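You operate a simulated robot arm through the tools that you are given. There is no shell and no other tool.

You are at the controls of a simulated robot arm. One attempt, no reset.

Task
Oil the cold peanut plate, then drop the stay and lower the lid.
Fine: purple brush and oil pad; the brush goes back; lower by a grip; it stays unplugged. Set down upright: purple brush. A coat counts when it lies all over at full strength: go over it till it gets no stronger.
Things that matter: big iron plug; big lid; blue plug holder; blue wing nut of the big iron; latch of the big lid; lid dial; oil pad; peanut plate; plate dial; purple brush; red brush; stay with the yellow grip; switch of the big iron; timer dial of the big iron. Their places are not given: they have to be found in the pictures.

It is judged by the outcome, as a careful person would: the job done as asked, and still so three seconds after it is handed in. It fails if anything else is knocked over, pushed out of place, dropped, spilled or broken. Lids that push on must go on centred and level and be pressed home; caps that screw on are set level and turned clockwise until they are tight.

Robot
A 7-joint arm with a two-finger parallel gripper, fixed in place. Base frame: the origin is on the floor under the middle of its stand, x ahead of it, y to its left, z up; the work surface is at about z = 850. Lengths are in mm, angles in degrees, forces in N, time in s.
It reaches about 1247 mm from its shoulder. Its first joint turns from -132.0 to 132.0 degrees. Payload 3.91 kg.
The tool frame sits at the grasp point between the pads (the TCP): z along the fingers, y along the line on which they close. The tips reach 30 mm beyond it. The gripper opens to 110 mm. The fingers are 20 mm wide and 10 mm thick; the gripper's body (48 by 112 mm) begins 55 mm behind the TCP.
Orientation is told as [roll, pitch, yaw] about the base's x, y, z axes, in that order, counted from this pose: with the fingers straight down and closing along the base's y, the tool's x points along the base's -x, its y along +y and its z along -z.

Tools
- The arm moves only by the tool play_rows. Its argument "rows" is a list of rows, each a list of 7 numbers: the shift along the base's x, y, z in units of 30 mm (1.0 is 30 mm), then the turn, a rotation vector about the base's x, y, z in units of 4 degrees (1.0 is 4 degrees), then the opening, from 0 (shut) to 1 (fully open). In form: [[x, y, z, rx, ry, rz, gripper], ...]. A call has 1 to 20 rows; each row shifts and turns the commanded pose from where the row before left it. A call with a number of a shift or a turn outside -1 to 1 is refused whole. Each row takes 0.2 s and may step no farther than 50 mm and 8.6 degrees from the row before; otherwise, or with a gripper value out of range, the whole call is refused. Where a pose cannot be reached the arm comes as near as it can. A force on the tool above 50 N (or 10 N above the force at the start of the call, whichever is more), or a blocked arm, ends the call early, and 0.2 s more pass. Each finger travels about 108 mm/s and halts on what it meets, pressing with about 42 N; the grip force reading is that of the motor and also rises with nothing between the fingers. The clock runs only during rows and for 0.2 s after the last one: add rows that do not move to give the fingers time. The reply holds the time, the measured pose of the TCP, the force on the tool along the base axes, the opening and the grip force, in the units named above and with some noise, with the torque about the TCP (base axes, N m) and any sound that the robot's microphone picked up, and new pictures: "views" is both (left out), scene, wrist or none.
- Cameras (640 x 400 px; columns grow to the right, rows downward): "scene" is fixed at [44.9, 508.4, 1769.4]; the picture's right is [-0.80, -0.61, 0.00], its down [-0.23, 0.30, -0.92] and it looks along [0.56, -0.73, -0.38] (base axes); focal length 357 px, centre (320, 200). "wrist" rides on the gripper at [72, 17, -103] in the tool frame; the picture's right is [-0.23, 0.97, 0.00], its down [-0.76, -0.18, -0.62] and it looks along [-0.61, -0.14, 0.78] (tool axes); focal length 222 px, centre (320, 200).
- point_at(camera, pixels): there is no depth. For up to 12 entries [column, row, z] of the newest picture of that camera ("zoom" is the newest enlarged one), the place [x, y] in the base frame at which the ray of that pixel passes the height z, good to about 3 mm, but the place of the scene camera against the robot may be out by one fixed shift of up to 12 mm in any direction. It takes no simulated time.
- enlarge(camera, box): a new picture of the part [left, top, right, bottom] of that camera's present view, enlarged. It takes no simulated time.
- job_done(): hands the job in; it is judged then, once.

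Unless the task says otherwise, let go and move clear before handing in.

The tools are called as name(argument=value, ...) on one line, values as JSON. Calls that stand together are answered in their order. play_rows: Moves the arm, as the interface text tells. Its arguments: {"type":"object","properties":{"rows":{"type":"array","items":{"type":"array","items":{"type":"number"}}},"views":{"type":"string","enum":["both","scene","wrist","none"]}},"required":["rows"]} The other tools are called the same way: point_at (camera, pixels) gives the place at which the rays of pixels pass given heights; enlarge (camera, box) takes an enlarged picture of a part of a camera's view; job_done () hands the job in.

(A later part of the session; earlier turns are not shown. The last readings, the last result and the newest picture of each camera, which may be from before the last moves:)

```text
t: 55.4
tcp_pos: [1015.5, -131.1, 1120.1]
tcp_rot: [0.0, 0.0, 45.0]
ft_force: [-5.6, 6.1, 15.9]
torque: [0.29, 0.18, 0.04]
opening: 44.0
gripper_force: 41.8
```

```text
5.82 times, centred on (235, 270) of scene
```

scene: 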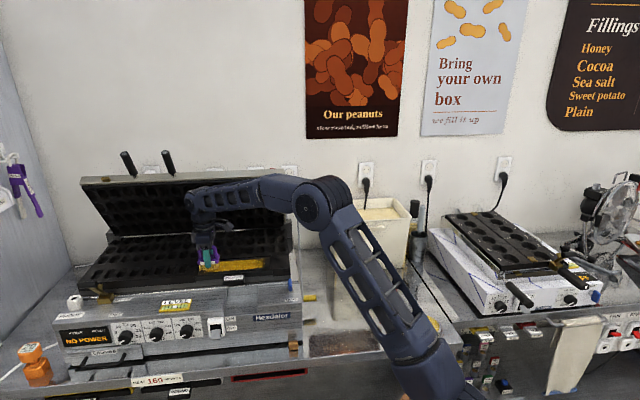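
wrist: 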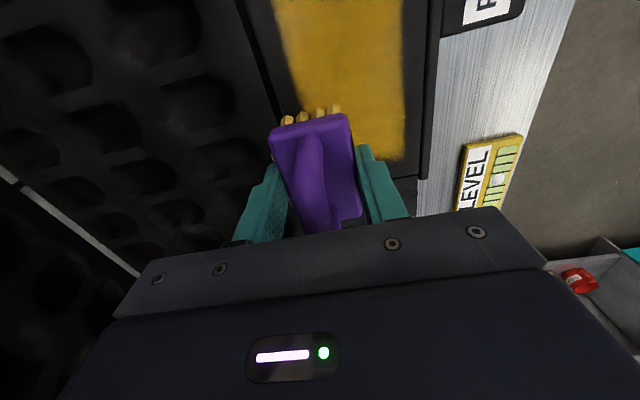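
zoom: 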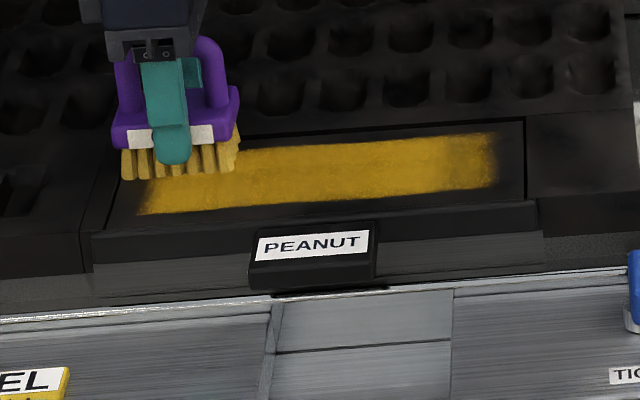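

The strip spans v≈751–813, u≈435–641, fading at its ends, and the insert spans v≈740–829, u≈420–668. I'll now sweep the back lane to the right and see how strong that coat is.

play_rows(rows=[[0.2, 0.2, 0, 0, 0, 0, 0], [-0.2, -0.2, 0, 0, 0, 0, 0], [-0.4, -0.4, 0, 0, 0, 0, 0], [-0.4, -0.4, 0, 0, 0, 0, 0], [-0.4, -0.4, 0, 0, 0, 0, 0], [-0.4, -0.4, 0, 0, 0, 0, 0], [-0.4, -0.4, 0, 0, 0, 0, 0], [-0.4, -0.4, 0, 0, 0, 0, 0], [-0.4, -0.4, 0, 0, 0, 0, 0], [-0.4, -0.4, 0, 0, 0, 0, 0], [-0.4, -0.4, 0, 0, 0, 0, 0], [-0.3, -0.3, 0, 0, 0, 0, 0]], views="both")

enlarge(camera="wrist", box=[200, 0, 440, 200])

enlarge(camera="scene", box=[180, 240, 290, 300])

```text
t: 58.0
tcp_pos: [900.0, -249.8, 1119.7]
tcp_rot: [0.0, -0.1, 45.0]
ft_force: [-0.1, -0.5, -1.0]
torque: [-0.01, -0.01, 0.0]
opening: 44.1
gripper_force: 41.9
```

scene: 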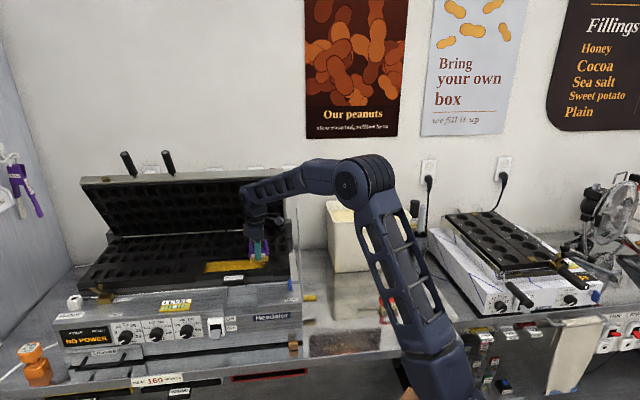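
wrist: 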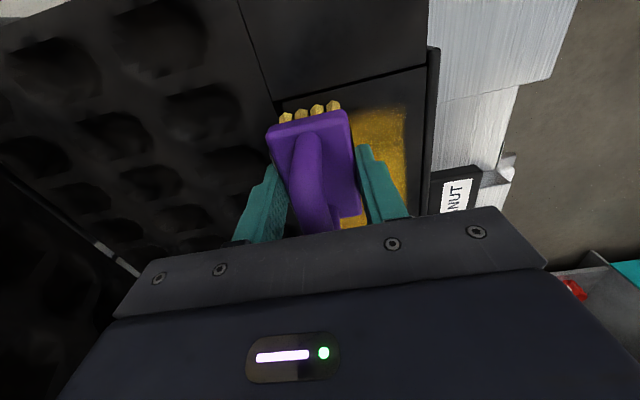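

```text
2.00 times, centred on (320, 100) of wrist
```

zoom: 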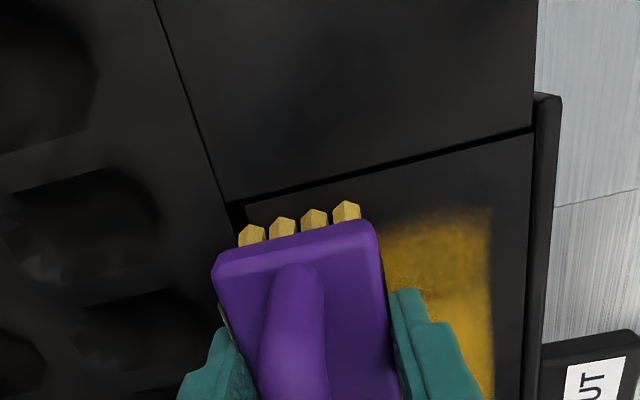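

```text
5.82 times, centred on (235, 270) of scene
```

zoom: 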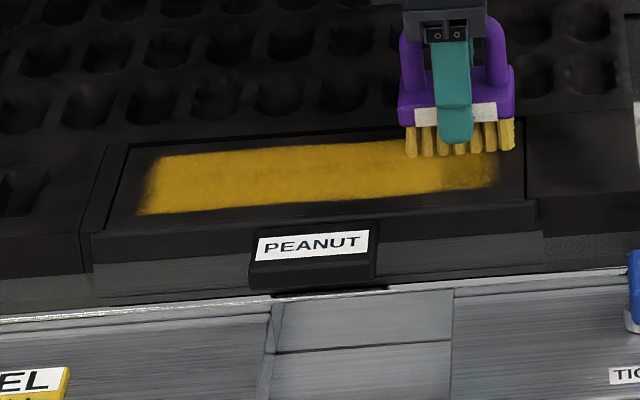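

The reading shows no contact now (force -1 N), so the back lane got nothing. I'll lower in ~1 mm steps until I read 10–20 N, then sweep again in short, checked strokes.

play_rows(rows=[[0, 0, -0.03, 0, 0, 0, 0], [0, 0, 0, 0, 0, 0, 0]], views="none")

play_rows(rows=[[0, 0, -0.03, 0, 0, 0, 0], [0, 0, 0, 0, 0, 0, 0]], views="none")

```text
t: 58.6
tcp_pos: [899.4, -249.7, 1120.3]
tcp_rot: [-0.2, 0.0, 45.0]
ft_force: [3.3, -2.5, 9.3]
torque: [-0.05, -0.5, -0.12]
opening: 44.1
gripper_force: 42.2
```

```text
t: 59.2
tcp_pos: [899.7, -248.7, 1120.4]
tcp_rot: [-0.1, 0.0, 45.0]
ft_force: [2.1, -1.5, 21.8]
torque: [0.32, -0.72, -0.1]
opening: 44.0
gripper_force: 42.1
```

play_rows(rows=[[0, 0, -0.04, 0, 0, 0, 0], [0, 0, 0, 0, 0, 0, 0]], views="wrist")

enlarge(camera="scene", box=[220, 225, 290, 285])

```text
t: 59.8
tcp_pos: [899.3, -248.7, 1118.5]
tcp_rot: [-0.1, 0.0, 44.8]
ft_force: [-2.7, -4.2, 34.5]
torque: [-0.02, -0.06, 0.03]
opening: 44.3
gripper_force: 42.1
```

wrist: 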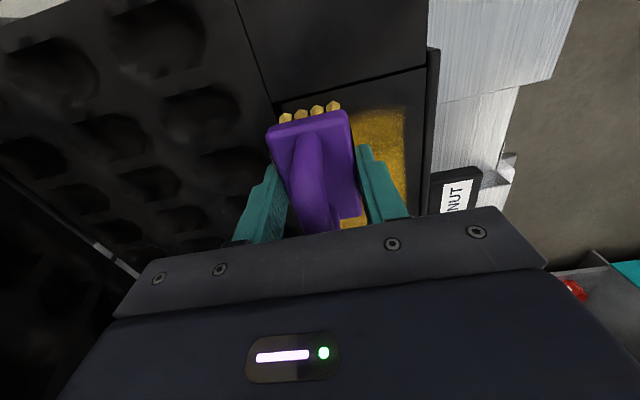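

```text
6.67 times, centred on (255, 255) of scene
```

zoom: 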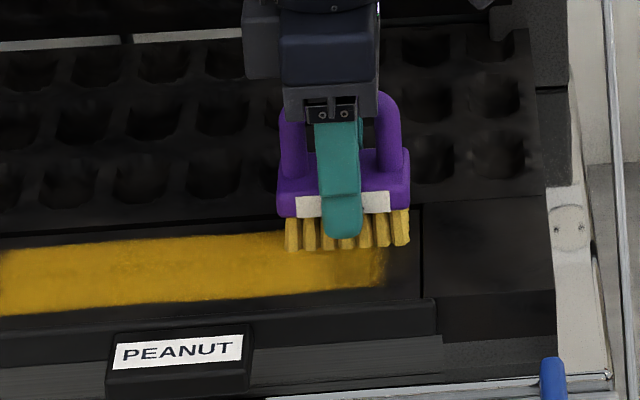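

Torque is balanced now at 34 N, so the brush is level again. I'll ease off ~1 mm and sweep left along the back lane in two parts, watching the force.

play_rows(rows=[[-0.1, -0.1, 0.03, 0, 0, 0, 0], [-0.1, -0.1, 0, 0, 0, 0, 0], [0.2, 0.2, 0, 0, 0, 0, 0], [0.3, 0.3, 0, 0, 0, 0, 0], [0.3, 0.3, 0, 0, 0, 0, 0], [0.3, 0.3, 0, 0, 0, 0, 0], [0.3, 0.3, 0, 0, 0, 0, 0], [0.3, 0.3, 0, 0, 0, 0, 0]], views="both")

enlarge(camera="scene", box=[180, 240, 290, 300])

```text
t: 61.6
tcp_pos: [943.6, -204.5, 1117.3]
tcp_rot: [-0.1, 0.0, 45.0]
ft_force: [-2.2, -1.9, 13.1]
torque: [-0.25, 0.11, -0.01]
opening: 44.3
gripper_force: 41.7
```

scene: 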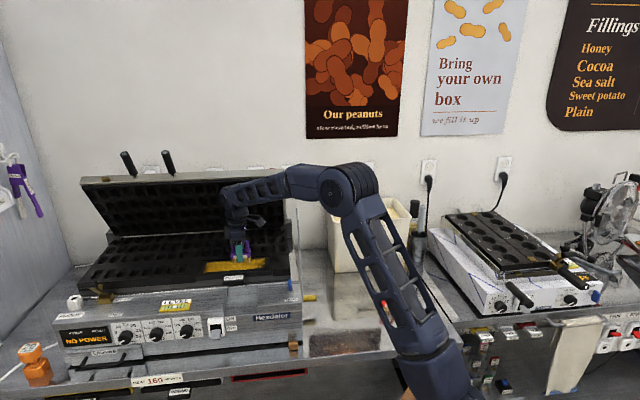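
wrist: 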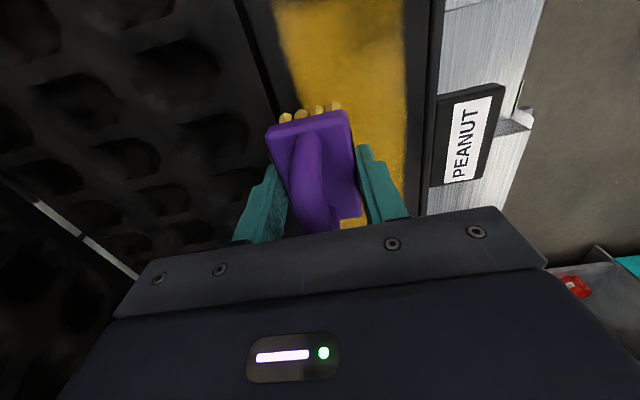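

```text
5.82 times, centred on (235, 270) of scene
```

zoom: 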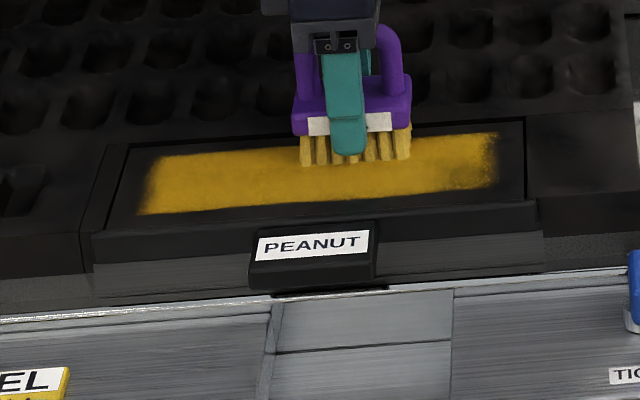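

The coat area appears bounded (same outline), and the weak right end has become stronger. I'll finish this back lane to the left, then go over the front lane as well.

play_rows(rows=[[0.3, 0.3, 0, 0, 0, 0, 0], [0.3, 0.3, 0, 0, 0, 0, 0], [0.3, 0.3, 0, 0, 0, 0, 0], [0.3, 0.3, 0, 0, 0, 0, 0], [0.3, 0.3, 0, 0, 0, 0, 0], [0.3, 0.3, 0, 0, 0, 0, 0], [0.3, 0.3, 0, 0, 0, 0, 0], [0.15, 0.15, 0, 0, 0, 0, 0]], views="both")

enlarge(camera="scene", box=[180, 240, 290, 300])

enlarge(camera="wrist", box=[200, 0, 440, 200])

```text
t: 63.4
tcp_pos: [1012.2, -135.6, 1118.4]
tcp_rot: [0.0, 0.0, 45.0]
ft_force: [-2.6, 0.2, 0.8]
torque: [0.03, -0.04, 0.0]
opening: 43.9
gripper_force: 42.4
```

scene: 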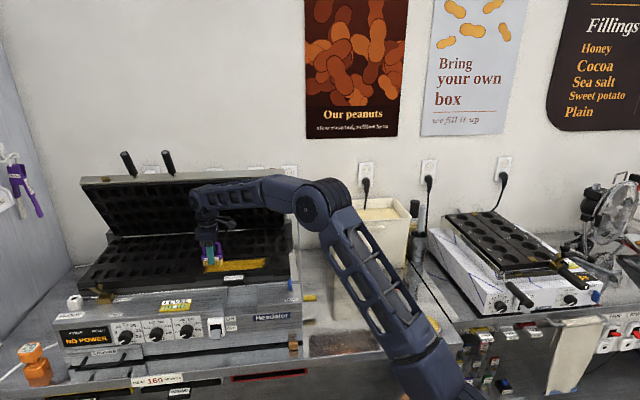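
wrist: 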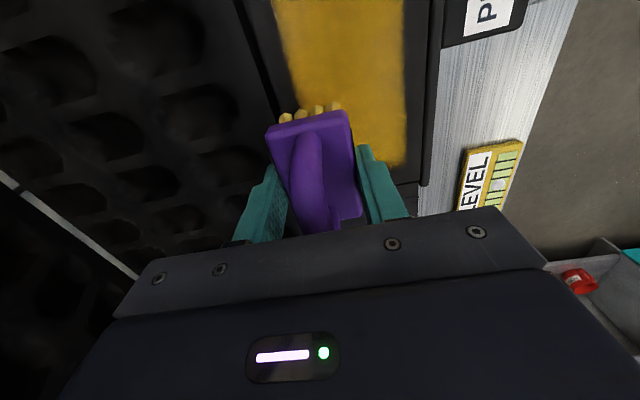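

```text
5.82 times, centred on (235, 270) of scene
```

zoom: 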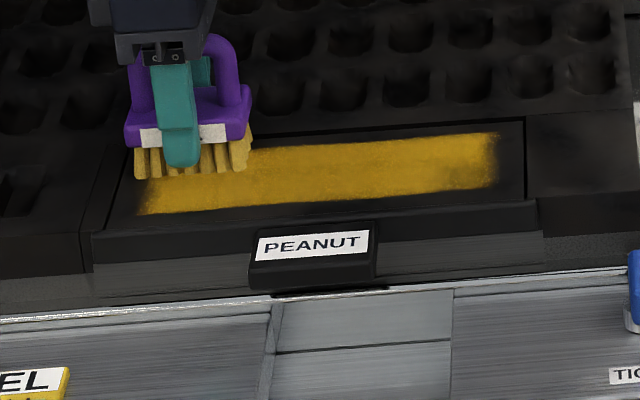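

```text
2.00 times, centred on (320, 100) of wrist
```

zoom: 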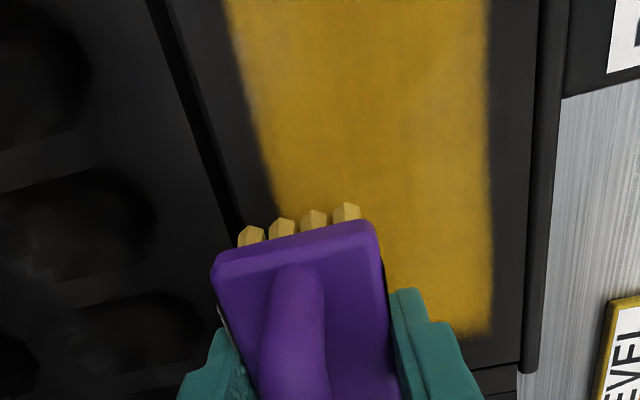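

At the left end contact faded (0.8 N). I'll press ~1 mm more and bring the brush across to the front lane (v≈762), then sweep to the right.

play_rows(rows=[[0, 0, -0.03, 0, 0, 0, 0], [-0.2, 0.2, 0, 0, 0, 0, 0], [-0.3, 0.3, 0, 0, 0, 0, 0], [-0.3, 0.3, 0, 0, 0, 0, 0], [-0.3, 0.3, 0, 0, 0, 0, 0]], views="none")

play_rows(rows=[[-0.06, 0.06, 0, 0, 0, 0, 0], [0, 0, 0, 0, 0, 0, 0]], views="wrist")

enlarge(camera="wrist", box=[200, 0, 440, 200])

```text
t: 64.6
tcp_pos: [978.1, -102.3, 1118.0]
tcp_rot: [0.0, 0.0, 44.9]
ft_force: [2.8, -1.0, 14.6]
torque: [-0.19, 0.05, 0.05]
opening: 44.0
gripper_force: 41.7
```

```text
t: 65.2
tcp_pos: [976.0, -100.0, 1117.5]
tcp_rot: [0.1, -0.1, 45.0]
ft_force: [4.2, -5.8, 18.8]
torque: [-0.27, -0.04, -0.02]
opening: 44.0
gripper_force: 41.8
```

wrist: 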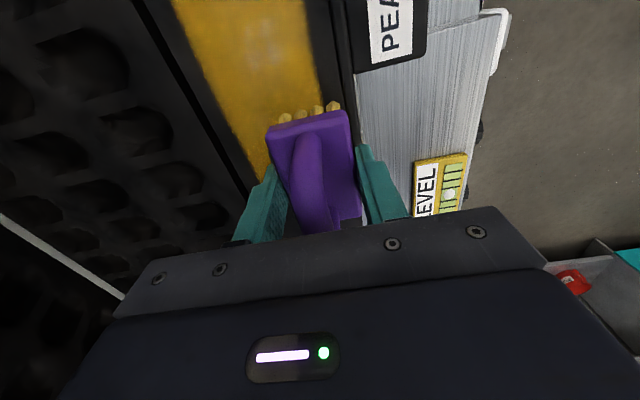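

```text
2.00 times, centred on (320, 100) of wrist
```

zoom: 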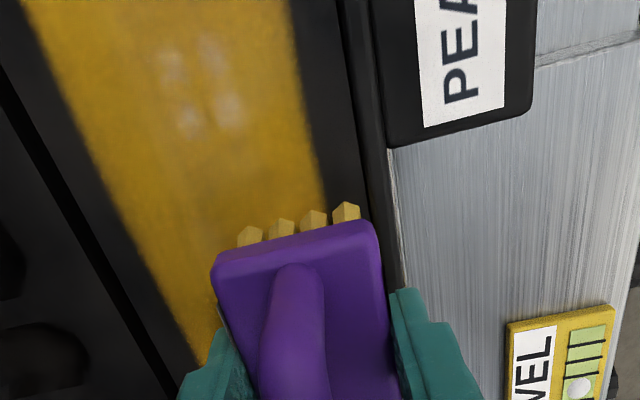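

play_rows(rows=[[0.1, 0.1, 0, 0, 0, 0, 0], [-0.3, -0.3, 0, 0, 0, 0, 0], [-0.3, -0.3, 0, 0, 0, 0, 0], [-0.3, -0.3, 0, 0, 0, 0, 0], [-0.3, -0.3, 0, 0, 0, 0, 0], [-0.3, -0.3, 0, 0, 0, 0, 0], [-0.3, -0.3, 0, 0, 0, 0, 0]], views="none")

play_rows(rows=[[-0.3, -0.3, 0, 0, 0, 0, 0], [-0.3, -0.3, 0, 0, 0, 0, 0], [-0.3, -0.3, 0, 0, 0, 0, 0], [-0.3, -0.3, 0, 0, 0, 0, 0], [-0.3, -0.3, 0, 0, 0, 0, 0], [-0.3, -0.3, 0, 0, 0, 0, 0], [-0.2, -0.2, 0, 0, 0, 0, 0]], views="both")

enlarge(camera="scene", box=[180, 240, 290, 300])

enlarge(camera="wrist", box=[200, 0, 440, 200])

```text
t: 66.8
tcp_pos: [926.3, -152.4, 1118.2]
tcp_rot: [-0.1, 0.0, 45.0]
ft_force: [5.4, 6.4, 30.6]
torque: [0.38, -0.22, -0.05]
opening: 44.2
gripper_force: 41.7
```

```text
t: 68.4
tcp_pos: [866.5, -212.6, 1117.2]
tcp_rot: [-0.2, 0.0, 44.9]
ft_force: [7.5, 8.7, 35.5]
torque: [0.42, -0.24, -0.03]
opening: 44.1
gripper_force: 42.2
```

scene: 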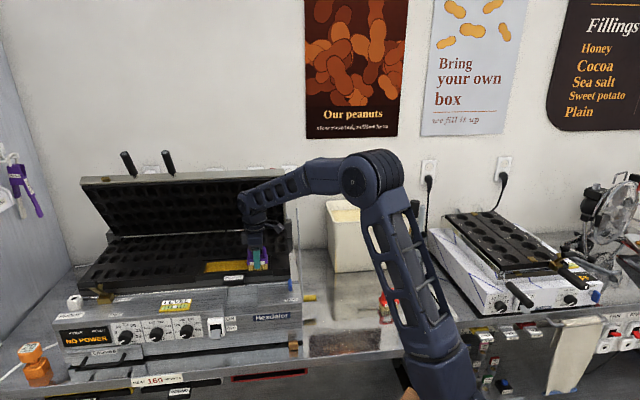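
wrist: 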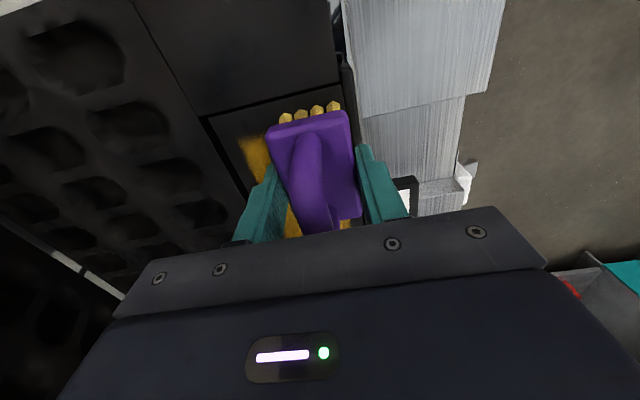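

```text
5.82 times, centred on (235, 270) of scene
```

zoom: 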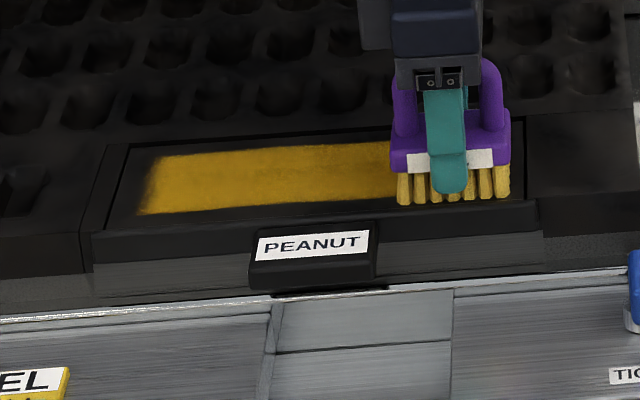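

```text
2.00 times, centred on (320, 100) of wrist
```

zoom: 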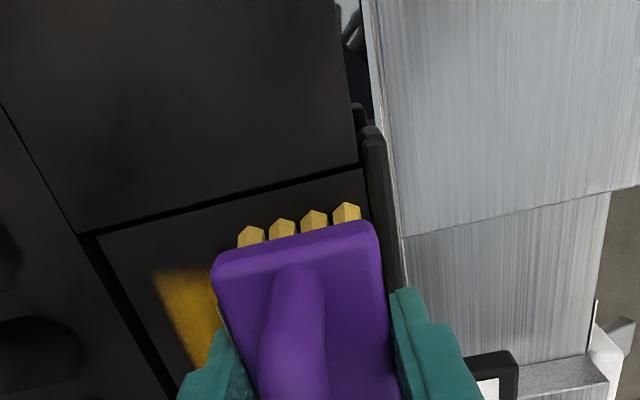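

The force rose to 35 N toward the right, so the plate is slightly higher there. I'll lift off and inspect the coat, on the way to reload the brush.

play_rows(rows=[[0, 0, 0.5, 0, 0, 0, 0], [0, 0, 0.9, 0, 0, 0, 0], [0, 0, 0.9, 0, 0, 0, 0], [0, 0, 0.9, 0, 0, 0, 0], [-0.5, -0.3, 0.8, 0, 0, 0, 0], [-0.95, -0.57, 0, 0, 0, 0, 0], [-0.95, -0.57, 0, 0, 0, 0, 0], [-0.95, -0.57, 0, 0, 0, 0, 0]], views="both")

enlarge(camera="scene", box=[180, 240, 290, 300])

enlarge(camera="wrist", box=[200, 60, 440, 230])

```text
t: 70.2
tcp_pos: [767.7, -271.7, 1238.0]
tcp_rot: [0.0, 0.0, 44.9]
ft_force: [0.8, -0.8, -0.9]
torque: [-0.01, 0.03, 0.04]
opening: 44.0
gripper_force: 42.0
```

scene: 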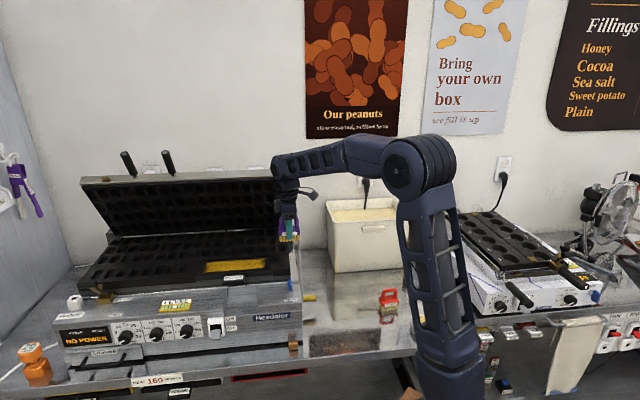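
wrist: 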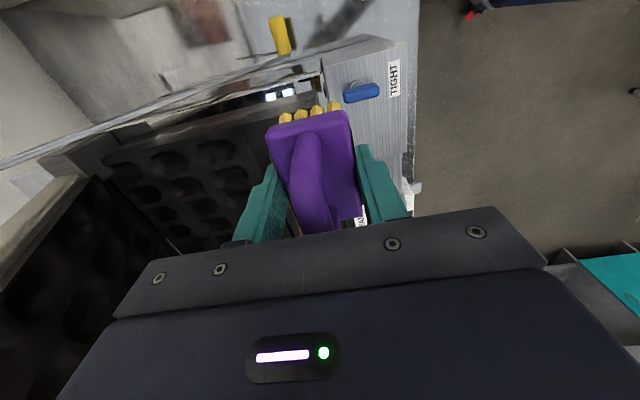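

```text
5.82 times, centred on (235, 270) of scene
```

zoom: 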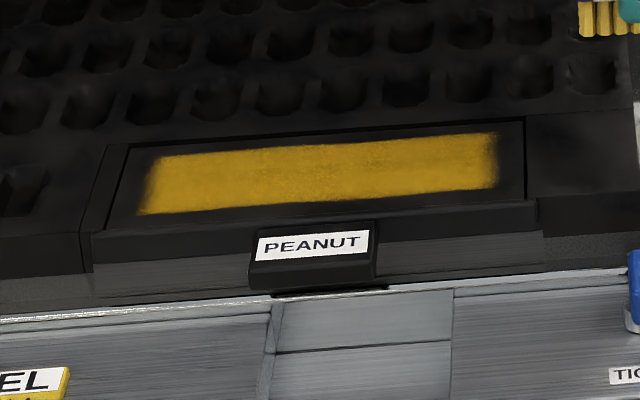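

```text
2.35 times, centred on (320, 145) of wrist
```

zoom: 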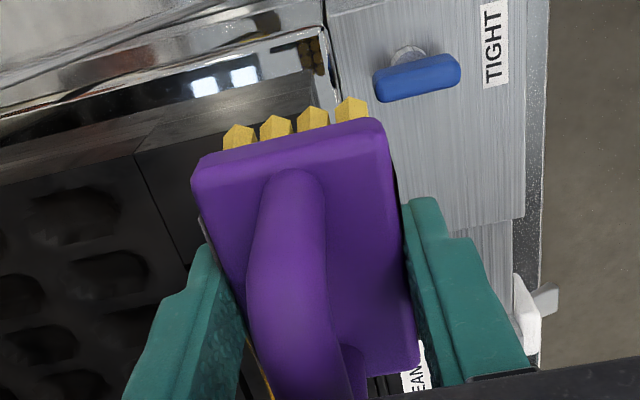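

The coat shows as an even amber field (scene zoom 140–497 × 133–213). I'll reload the brush at the pad and go over it again to make sure it gets no stronger.

play_rows(rows=[[-0.95, -0.573, 0, 0, 0, 0, 0], [-0.95, -0.573, 0, 0, 0, 0, 0], [-0.95, -0.573, 0, 0, 0, 0, 0], [-0.95, -0.573, 0, 0, 0, 0, 0], [-0.95, -0.573, 0, 0, 0, 0, 0], [-0.95, -0.573, 0, 0, 0, 0, 0], [-0.95, -0.573, 0, 0, 0, 0, 0], [-0.95, -0.573, 0, 0, 0, 0, 0], [-0.95, -0.573, -0.4, 0, 0, 0, 0], [-0.95, -0.573, -0.7, 0, 0, 0, 0], [-0.95, -0.573, -0.9, 0, 0, 0, 0], [-0.95, -0.573, -0.9, 0, 0, 0, 0], [-0.95, -0.573, -0.9, 0, 0, 0, 0], [-0.95, -0.573, -0.9, 0, 0, 0, 0], [-0.46, -0.28, -0.9, 0, 0, 0, 0], [0, 0, -0.9, 0, 0, 0, 0], [0, 0, 0, 0, 0, 0, 0]], views="both")

```text
t: 73.8
tcp_pos: [353.1, -521.4, 1043.4]
tcp_rot: [0.0, 0.0, 45.0]
ft_force: [0.7, 0.2, -1.1]
torque: [0.01, 0.0, 0.03]
opening: 43.9
gripper_force: 41.5
```

scene: 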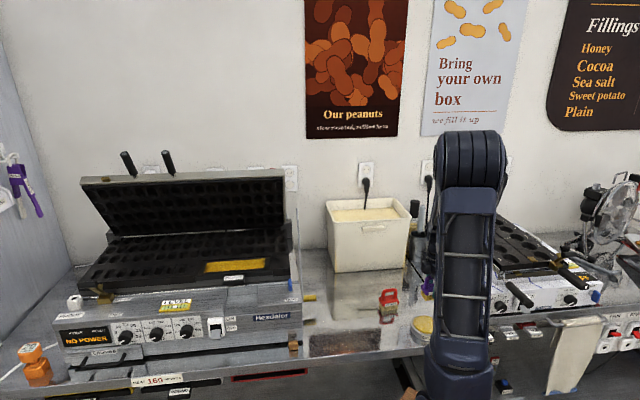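
wrist: 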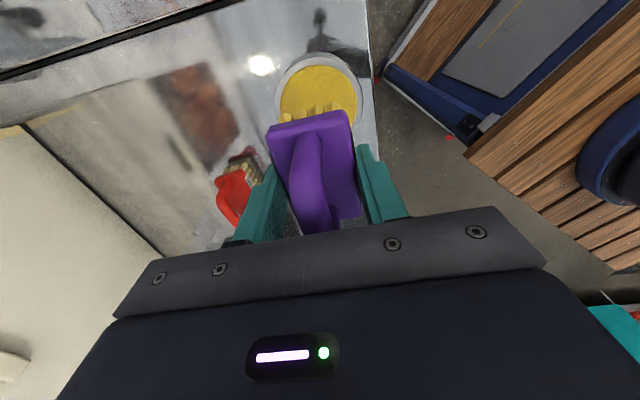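

play_rows(rows=[[0.05, 0, -0.9, 0, 0, 0, 0], [0, 0, -0.9, 0, 0, 0, 0], [0, 0, -0.9, 0, 0, 0, 0], [0, 0, -0.8, 0, 0, 0, 0], [0, 0, -0.2, 0, 0, 0, 0], [0, 0, 0, 0, 0, 0, 0]], views="none")

play_rows(rows=[[0, 0, -0.06, 0, 0, 0, 0], [0, 0, -0.04, 0, 0, 0, 0], [0, 0, 0, 0, 0, 0, 0]], views="none")

```text
t: 75.2
tcp_pos: [355.4, -521.9, 931.1]
tcp_rot: [0.0, -0.1, 45.0]
ft_force: [-1.6, -0.7, -1.2]
torque: [0.01, -0.01, 0.0]
opening: 43.9
gripper_force: 41.9
```

```text
t: 76.0
tcp_pos: [354.1, -521.3, 927.6]
tcp_rot: [0.0, -0.1, 44.9]
ft_force: [-1.0, 0.0, -0.9]
torque: [-0.03, -0.01, 0.02]
opening: 43.9
gripper_force: 41.8
```

play_rows(rows=[[0, 0, -0.05, 0, 0, 0, 0], [0, 0, 0, 0, 0, 0, 0]], views="none")

play_rows(rows=[[0, 0, -0.03, 0, 0, 0, 0], [0, 0, 0, 0, 0, 0, 0]], views="none")

```text
t: 76.6
tcp_pos: [354.5, -521.2, 926.3]
tcp_rot: [0.0, 0.0, 45.0]
ft_force: [0.2, -0.3, -1.2]
torque: [-0.02, 0.04, 0.02]
opening: 44.2
gripper_force: 41.8
```

```text
t: 77.2
tcp_pos: [354.4, -521.7, 925.1]
tcp_rot: [0.0, 0.0, 45.0]
ft_force: [-0.9, -0.5, -1.6]
torque: [0.02, 0.04, 0.02]
opening: 44.1
gripper_force: 41.4
```

play_rows(rows=[[0, 0, -0.04, 0, 0, 0, 0], [0, 0, 0, 0, 0, 0, 0]], views="none")

play_rows(rows=[[0, 0, -0.04, 0, 0, 0, 0], [0, 0, 0, 0, 0, 0, 0]], views="wrist")

```text
t: 77.8
tcp_pos: [355.2, -520.3, 924.7]
tcp_rot: [0.0, 0.0, 44.9]
ft_force: [-1.4, 4.1, 14.8]
torque: [0.1, 0.11, -0.05]
opening: 44.3
gripper_force: 42.0
```

```text
t: 78.4
tcp_pos: [353.3, -520.5, 924.7]
tcp_rot: [-0.2, 0.0, 45.0]
ft_force: [-4.6, 5.7, 49.1]
torque: [0.33, 0.21, 0.0]
opening: 44.0
gripper_force: 41.7
```

wrist: 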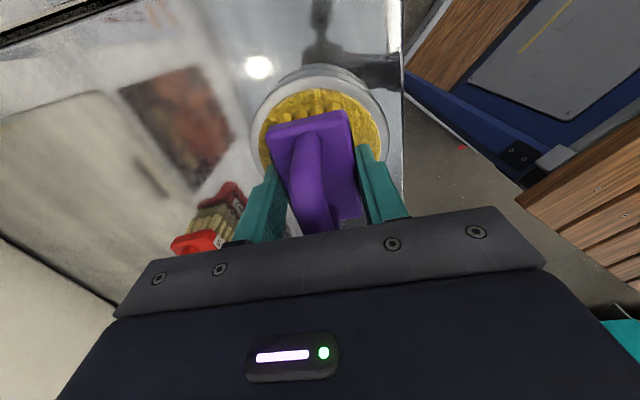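

Contact at TCP z≈924.7; 49 N is the limit, so I lift at once and return to the plate.

play_rows(rows=[[0, 0, 0.05, 0, 0, 0, 0], [0.1, 0.1, 0, 0, 0, 0, 0], [-0.1, -0.1, 0, 0, 0, 0, 0], [0, 0, 0.5, 0, 0, 0, 0], [0, 0, 0.9, 0, 0, 0, 0], [0, 0, 0.9, 0, 0, 0, 0], [0, 0, 0.9, 0, 0, 0, 0]], views="wrist")

enlarge(camera="wrist", box=[200, 60, 440, 230])

```text
t: 80.0
tcp_pos: [356.4, -523.3, 1020.2]
tcp_rot: [0.0, 0.1, 44.9]
ft_force: [0.6, -0.7, -1.3]
torque: [0.03, 0.01, -0.01]
opening: 43.8
gripper_force: 42.0
```

wrist: 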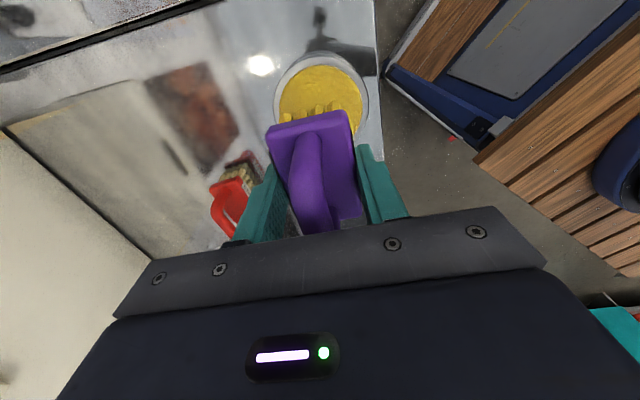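

```text
2.35 times, centred on (320, 145) of wrist
```

zoom: 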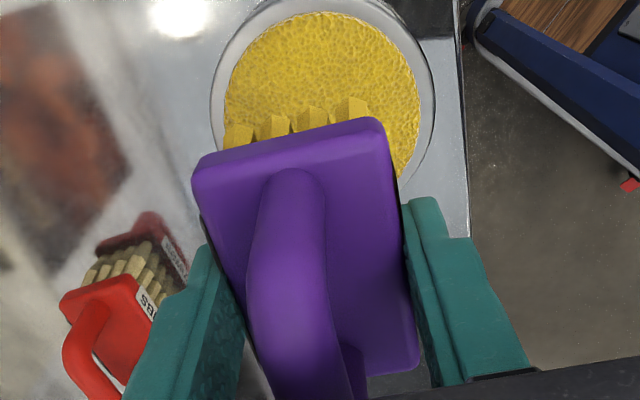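

Reloaded (bristles bright yellow). Back up and over to the plate for another round.

play_rows(rows=[[0, 0, 1, 0, 0, 0, 0], [0, 0, 1, 0, 0, 0, 0], [0.3, 0.2, 1, 0, 0, 0, 0], [0.6, 0.35, 1, 0, 0, 0, 0], [0.96, 0.538, 1, 0, 0, 0, 0], [0.96, 0.538, 1, 0, 0, 0, 0], [0.96, 0.538, 0.8, 0, 0, 0, 0], [0.96, 0.538, 0.4, 0, 0, 0, 0], [0.96, 0.538, 0, 0, 0, 0, 0], [0.96, 0.538, 0, 0, 0, 0, 0], [0.96, 0.538, 0, 0, 0, 0, 0], [0.96, 0.538, 0, 0, 0, 0, 0], [0.96, 0.538, 0, 0, 0, 0, 0], [0.96, 0.538, 0, 0, 0, 0, 0], [0.96, 0.538, 0, 0, 0, 0, 0], [0.96, 0.538, 0, 0, 0, 0, 0], [0.96, 0.538, 0, 0, 0, 0, 0], [0.96, 0.538, 0, 0, 0, 0, 0], [0.96, 0.538, 0, 0, 0, 0, 0], [0.96, 0.538, 0, 0, 0, 0, 0]], views="scene")

```text
t: 84.2
tcp_pos: [842.5, -246.5, 1237.2]
tcp_rot: [-0.1, 0.0, 44.9]
ft_force: [-0.2, 0.1, -0.5]
torque: [0.05, -0.01, 0.02]
opening: 44.1
gripper_force: 42.0
```

scene: 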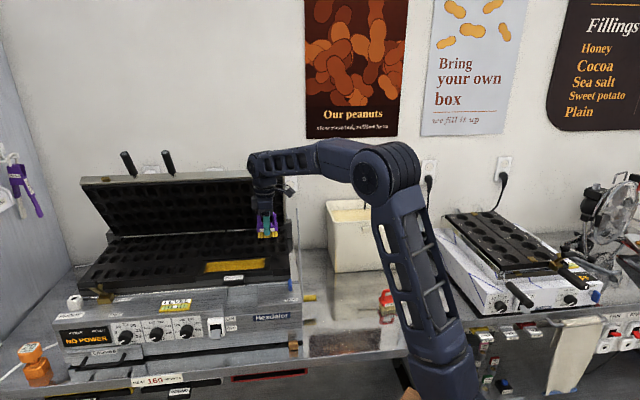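

play_rows(rows=[[0.56, 0.23, -0.6, 0, 0, 0, 0], [0.56, 0.23, -0.9, 0, 0, 0, 0], [0, 0, -0.9, 0, 0, 0, 0], [0, 0, -0.9, 0, 0, 0, 0], [0, 0, -0.45, 0, 0, 0, 0], [0, 0, 0, 0, 0, 0, 0]], views="none")

play_rows(rows=[[0, 0, -0.07, 0, 0, 0, 0], [0, 0, -0.05, 0, 0, 0, 0], [0, 0, 0, 0, 0, 0, 0]], views="none")

```text
t: 85.6
tcp_pos: [877.3, -235.1, 1123.3]
tcp_rot: [0.1, -0.1, 44.8]
ft_force: [0.5, 0.2, -0.6]
torque: [-0.03, 0.04, -0.01]
opening: 43.8
gripper_force: 41.9
```

```text
t: 86.4
tcp_pos: [876.9, -234.4, 1119.3]
tcp_rot: [0.0, -0.1, 45.0]
ft_force: [-0.4, 1.2, -1.5]
torque: [0.01, 0.01, -0.02]
opening: 44.0
gripper_force: 41.9
```

play_rows(rows=[[0, 0, -0.04, 0, 0, 0, 0], [0, 0, 0, 0, 0, 0, 0]], views="none")

play_rows(rows=[[0, 0, -0.03, 0, 0, 0, 0], [0, 0, 0, 0, 0, 0, 0]], views="none")

```text
t: 87.0
tcp_pos: [875.8, -233.6, 1118.7]
tcp_rot: [0.0, 0.1, 44.9]
ft_force: [0.2, 0.5, -1.0]
torque: [0.0, 0.01, 0.01]
opening: 44.1
gripper_force: 42.3
```

```text
t: 87.6
tcp_pos: [875.7, -232.7, 1118.0]
tcp_rot: [0.0, 0.0, 44.9]
ft_force: [0.4, 0.4, -0.2]
torque: [-0.03, 0.02, -0.03]
opening: 44.0
gripper_force: 42.2
```

play_rows(rows=[[0, 0, -0.03, 0, 0, 0, 0], [0, 0, 0, 0, 0, 0, 0]], views="none")

play_rows(rows=[[0, 0, -0.03, 0, 0, 0, 0], [0, 0, 0, 0, 0, 0, 0]], views="none")

```text
t: 88.2
tcp_pos: [876.0, -233.3, 1117.6]
tcp_rot: [-0.1, 0.0, 44.9]
ft_force: [-2.3, 0.1, 12.0]
torque: [0.02, 0.21, 0.0]
opening: 43.9
gripper_force: 41.7
```

```text
t: 88.8
tcp_pos: [875.6, -233.7, 1117.2]
tcp_rot: [-0.2, -0.2, 44.9]
ft_force: [4.5, -2.0, 29.2]
torque: [-0.07, 0.13, 0.0]
opening: 44.1
gripper_force: 42.1
```

29 N at the right end; sweeping left along the middle lane now with a small back-stroke first.

play_rows(rows=[[-0.12, -0.12, 0, 0, 0, 0, 0], [0.12, 0.12, 0, 0, 0, 0, 0], [0.3, 0.3, 0, 0, 0, 0, 0], [0.3, 0.3, 0, 0, 0, 0, 0], [0.3, 0.3, 0, 0, 0, 0, 0], [0.3, 0.3, 0, 0, 0, 0, 0], [0.3, 0.3, 0, 0, 0, 0, 0], [0.3, 0.3, 0, 0, 0, 0, 0]], views="scene")

enlarge(camera="scene", box=[180, 240, 290, 300])

```text
t: 90.6
tcp_pos: [928.8, -179.1, 1117.5]
tcp_rot: [-0.1, -0.1, 45.0]
ft_force: [-8.5, -9.7, 34.3]
torque: [-0.31, 0.4, 0.06]
opening: 43.9
gripper_force: 42.1
```

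scene: 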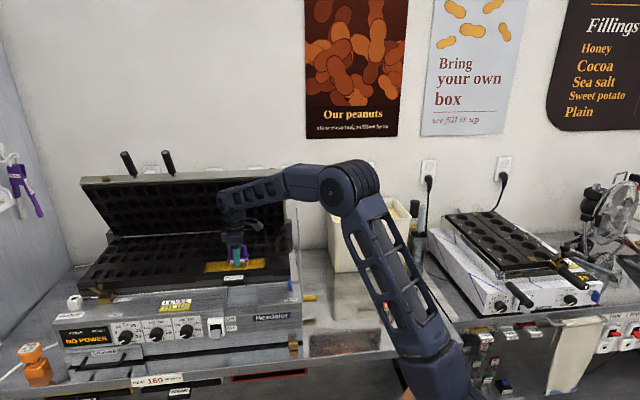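

```text
5.82 times, centred on (235, 270) of scene
```

zoom: 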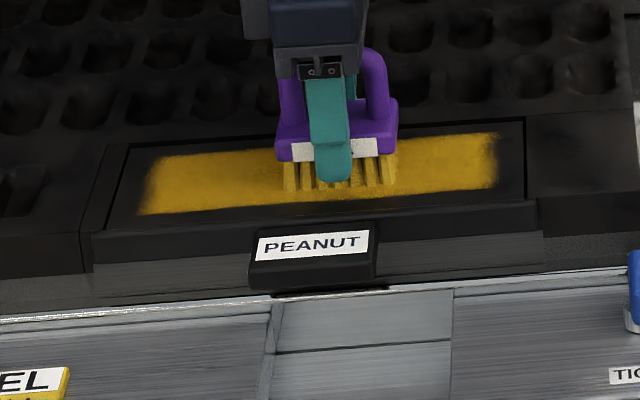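

The swept right part looks brighter than the left, so strength was not full yet. I continue to the left end.

play_rows(rows=[[0.3, 0.3, 0, 0, 0, 0, 0], [0.3, 0.3, 0, 0, 0, 0, 0], [0.3, 0.3, 0, 0, 0, 0, 0], [0.3, 0.3, 0, 0, 0, 0, 0], [0.3, 0.3, 0, 0, 0, 0, 0], [0.3, 0.3, 0, 0, 0, 0, 0], [0.3, 0.3, 0, 0, 0, 0, 0], [0.2, 0.2, 0, 0, 0, 0, 0]], views="scene")

enlarge(camera="scene", box=[180, 240, 290, 300])

```text
t: 92.4
tcp_pos: [998.6, -109.3, 1117.4]
tcp_rot: [-0.1, 0.0, 45.0]
ft_force: [-5.4, -5.0, 18.1]
torque: [-0.04, 0.02, 0.03]
opening: 44.1
gripper_force: 41.9
```

scene: 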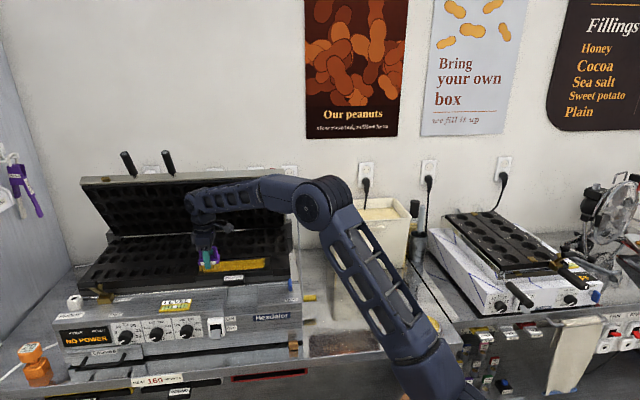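

```text
5.82 times, centred on (235, 270) of scene
```

zoom: 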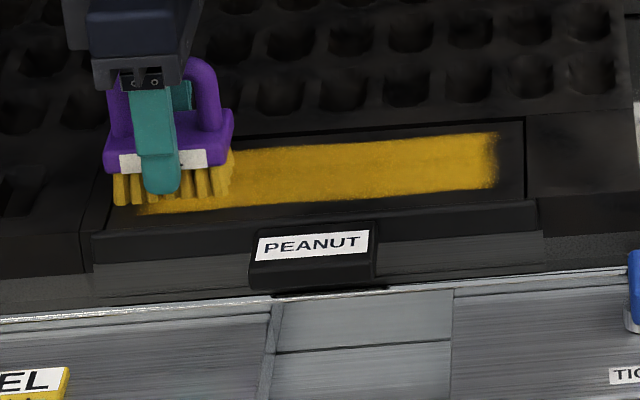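

play_rows(rows=[[-0.05, -0.05, 0, 0, 0, 0, 0], [0.16, -0.16, 0, 0, 0, 0, 0], [0.16, -0.16, 0, 0, 0, 0, 0], [0.16, -0.16, 0, 0, 0, 0, 0], [-0.3, -0.3, 0, 0, 0, 0, 0], [-0.3, -0.3, 0, 0, 0, 0, 0], [-0.3, -0.3, 0, 0, 0, 0, 0], [-0.3, -0.3, 0, 0, 0, 0, 0], [-0.3, -0.3, 0.01, 0, 0, 0, 0], [-0.3, -0.3, 0, 0, 0, 0, 0], [-0.3, -0.3, 0, 0, 0, 0, 0]], views="none")

play_rows(rows=[[-0.3, -0.3, 0, 0, 0, 0, 0], [-0.3, -0.3, 0, 0, 0, 0, 0], [-0.3, -0.3, 0, 0, 0, 0, 0], [-0.3, -0.3, 0, 0, 0, 0, 0], [-0.3, -0.3, 0, 0, 0, 0, 0], [-0.3, -0.3, 0, 0, 0, 0, 0], [-0.2, -0.2, 0, 0, 0, 0, 0]], views="scene")

enlarge(camera="scene", box=[180, 240, 290, 300])

```text
t: 94.8
tcp_pos: [947.3, -189.1, 1116.9]
tcp_rot: [-0.1, 0.0, 44.9]
ft_force: [6.2, 8.8, 32.5]
torque: [0.46, -0.25, -0.04]
opening: 43.8
gripper_force: 42.2
```

```text
t: 96.4
tcp_pos: [888.5, -248.8, 1117.3]
tcp_rot: [-0.1, 0.1, 45.1]
ft_force: [13.3, 13.5, 40.0]
torque: [0.46, -0.46, 0.01]
opening: 44.0
gripper_force: 42.4
```

scene: 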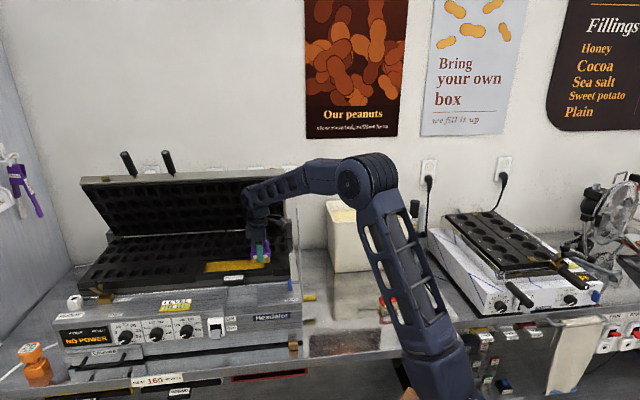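

```text
5.82 times, centred on (235, 270) of scene
```

zoom: 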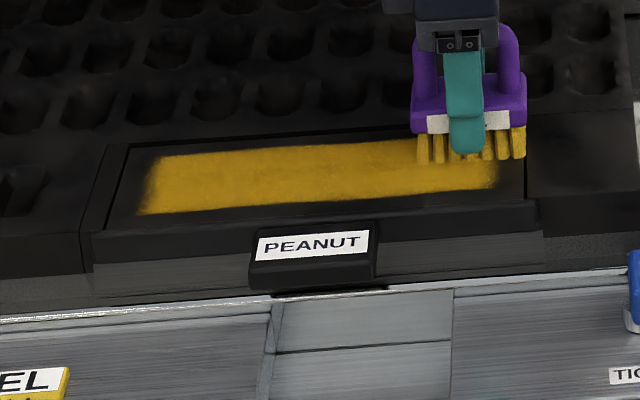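

40 N at the right end – I ease up 1 mm, cross to the front lane and sweep left.

play_rows(rows=[[0.05, 0.05, 0.03, 0, 0, 0, 0], [-0.25, 0.25, 0, 0, 0, 0, 0], [-0.25, 0.25, 0, 0, 0, 0, 0], [-0.25, 0.25, 0, 0, 0, 0, 0], [-0.2, 0.2, 0, 0, 0, 0, 0], [0.3, 0.3, 0, 0, 0, 0, 0], [0.3, 0.3, 0, 0, 0, 0, 0], [0.3, 0.3, 0, 0, 0, 0, 0], [0.3, 0.3, 0, 0, 0, 0, 0]], views="none")

play_rows(rows=[[0.3, 0.3, 0, 0, 0, 0, 0], [0.3, 0.3, 0, 0, 0, 0, 0], [0.3, 0.3, 0, 0, 0, 0, 0], [0.3, 0.3, -0.01, 0, 0, 0, 0], [0.3, 0.3, -0.01, 0, 0, 0, 0], [0.3, 0.3, 0, 0, 0, 0, 0], [0.3, 0.3, 0, 0, 0, 0, 0], [0.3, 0.3, 0, 0, 0, 0, 0], [0.3, 0.3, 0, 0, 0, 0, 0]], views="scene")

enlarge(camera="scene", box=[180, 240, 290, 300])

```text
t: 98.4
tcp_pos: [897.8, -184.6, 1118.3]
tcp_rot: [0.0, 0.1, 44.9]
ft_force: [-3.8, -4.1, 13.9]
torque: [-0.26, 0.43, 0.05]
opening: 44.2
gripper_force: 42.0
```

```text
t: 100.4
tcp_pos: [977.1, -100.0, 1118.0]
tcp_rot: [0.0, 0.0, 45.0]
ft_force: [-4.4, -4.9, 19.2]
torque: [-0.26, 0.22, 0.04]
opening: 44.1
gripper_force: 41.8
```

scene: 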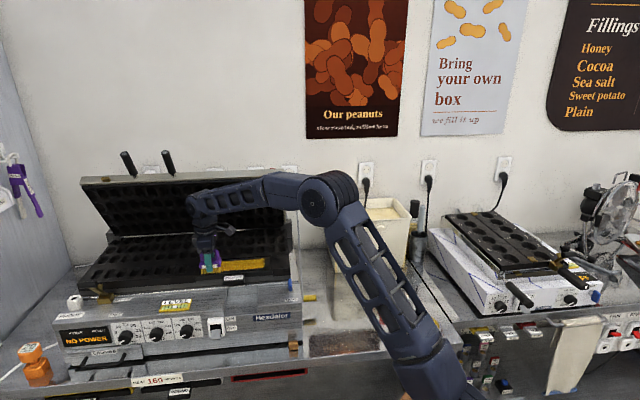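

```text
5.82 times, centred on (235, 270) of scene
```

zoom: 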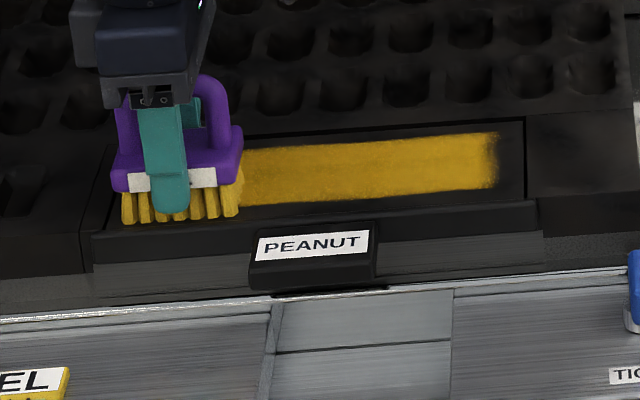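

play_rows(rows=[[0.15, 0.15, 0, 0, 0, 0, 0], [0.25, -0.25, 0, 0, 0, 0, 0], [0.25, -0.25, 0, 0, 0, 0, 0], [0.25, -0.25, 0, 0, 0, 0, 0], [0.25, -0.25, 0, 0, 0, 0, 0], [-0.25, 0.25, 0, 0, 0, 0, 0], [-0.25, 0.25, 0, 0, 0, 0, 0], [-0.2, -0.2, 0, 0, 0, 0, 0], [-0.3, -0.3, 0, 0, 0, 0, 0], [-0.3, -0.3, 0, 0, 0, 0, 0], [-0.3, -0.3, 0.01, 0, 0, 0, 0]], views="none")

play_rows(rows=[[-0.3, -0.3, 0, 0, 0, 0, 0], [-0.3, -0.3, 0, 0, 0, 0, 0], [-0.3, -0.3, 0.01, 0, 0, 0, 0], [-0.3, -0.3, 0, 0, 0, 0, 0], [-0.3, -0.3, 0, 0, 0, 0, 0], [-0.3, -0.3, 0.01, 0, 0, 0, 0], [-0.3, -0.3, 0, 0, 0, 0, 0], [-0.3, -0.3, 0, 0, 0, 0, 0], [-0.3, -0.3, 0, 0, 0, 0, 0], [-0.15, -0.15, 0, 0, 0, 0, 0]], views="none")

play_rows(rows=[[0, 0, 0.5, 0, 0, 0, 0], [0, 0, 0.9, 0, 0, 0, 0], [0, 0, 0.9, 0, 0, 0, 0], [0, 0, 0.9, 0, 0, 0, 0], [-0.5, -0.3, 0.8, 0, 0, 0, 0], [-0.95, -0.57, 0, 0, 0, 0, 0], [-0.95, -0.57, 0, 0, 0, 0, 0], [-0.95, -0.57, 0, 0, 0, 0, 0]], views="both")

enlarge(camera="scene", box=[180, 240, 290, 300])

```text
t: 102.8
tcp_pos: [964.1, -144.0, 1118.2]
tcp_rot: [0.0, 0.0, 44.9]
ft_force: [1.9, 1.9, 13.2]
torque: [0.24, -0.22, -0.06]
opening: 44.1
gripper_force: 41.8
```

```text
t: 105.0
tcp_pos: [880.4, -230.5, 1118.0]
tcp_rot: [0.0, 0.0, 44.9]
ft_force: [1.0, 3.1, 8.1]
torque: [0.13, -0.05, -0.02]
opening: 43.8
gripper_force: 41.7
```

```text
t: 106.8
tcp_pos: [777.1, -291.6, 1240.4]
tcp_rot: [0.1, 0.0, 45.0]
ft_force: [0.5, 0.8, -1.2]
torque: [-0.01, 0.03, 0.02]
opening: 44.0
gripper_force: 41.5
```

scene: 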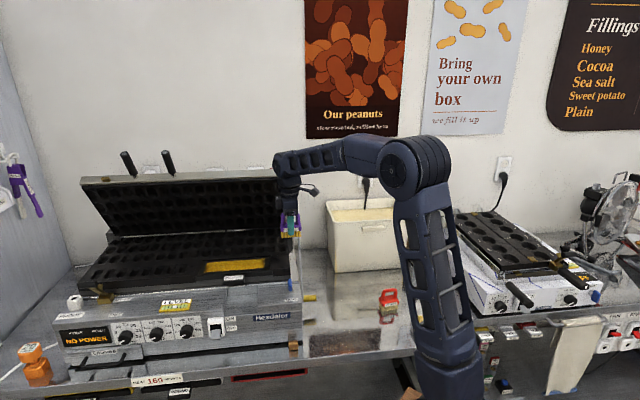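
wrist: 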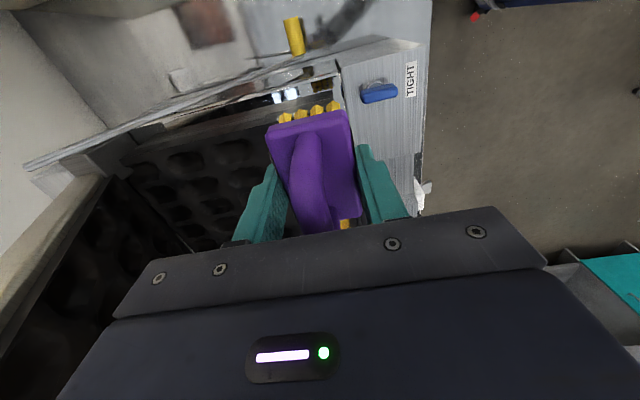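

```text
5.82 times, centred on (235, 270) of scene
```

zoom: 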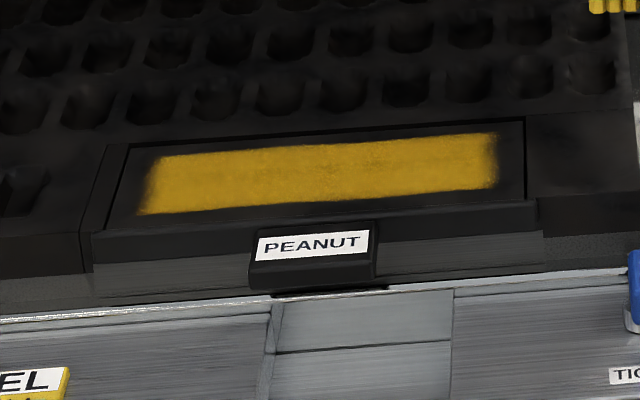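

The coat looks more even now; bristles still yellow with oil. I'll make another full round of all lanes to be sure it's saturated.

play_rows(rows=[[0.95, 0.55, 0, 0, 0, 0, 0], [0.95, 0.55, -0.3, 0, 0, 0, 0], [0.95, 0.55, -0.9, 0, 0, 0, 0], [0.4, 0.3, -0.9, 0, 0, 0, 0], [0, 0, -0.9, 0, 0, 0, 0], [0, 0, -0.9, 0, 0, 0, 0], [0, 0, -0.05, 0, 0, 0, 0], [0, 0, 0, 0, 0, 0, 0]], views="none")

play_rows(rows=[[0, 0, -0.04, 0, 0, 0, 0], [0, 0, -0.03, 0, 0, 0, 0], [0, 0, 0, 0, 0, 0, 0]], views="none")

```text
t: 108.6
tcp_pos: [876.2, -234.4, 1119.1]
tcp_rot: [0.0, -0.1, 44.8]
ft_force: [-0.3, -0.3, -1.2]
torque: [-0.03, -0.03, -0.01]
opening: 44.1
gripper_force: 41.9
```

```text
t: 109.4
tcp_pos: [876.6, -234.6, 1118.6]
tcp_rot: [-0.1, 0.0, 44.9]
ft_force: [1.7, -1.5, 6.6]
torque: [-0.07, -0.01, -0.03]
opening: 44.1
gripper_force: 42.3
```

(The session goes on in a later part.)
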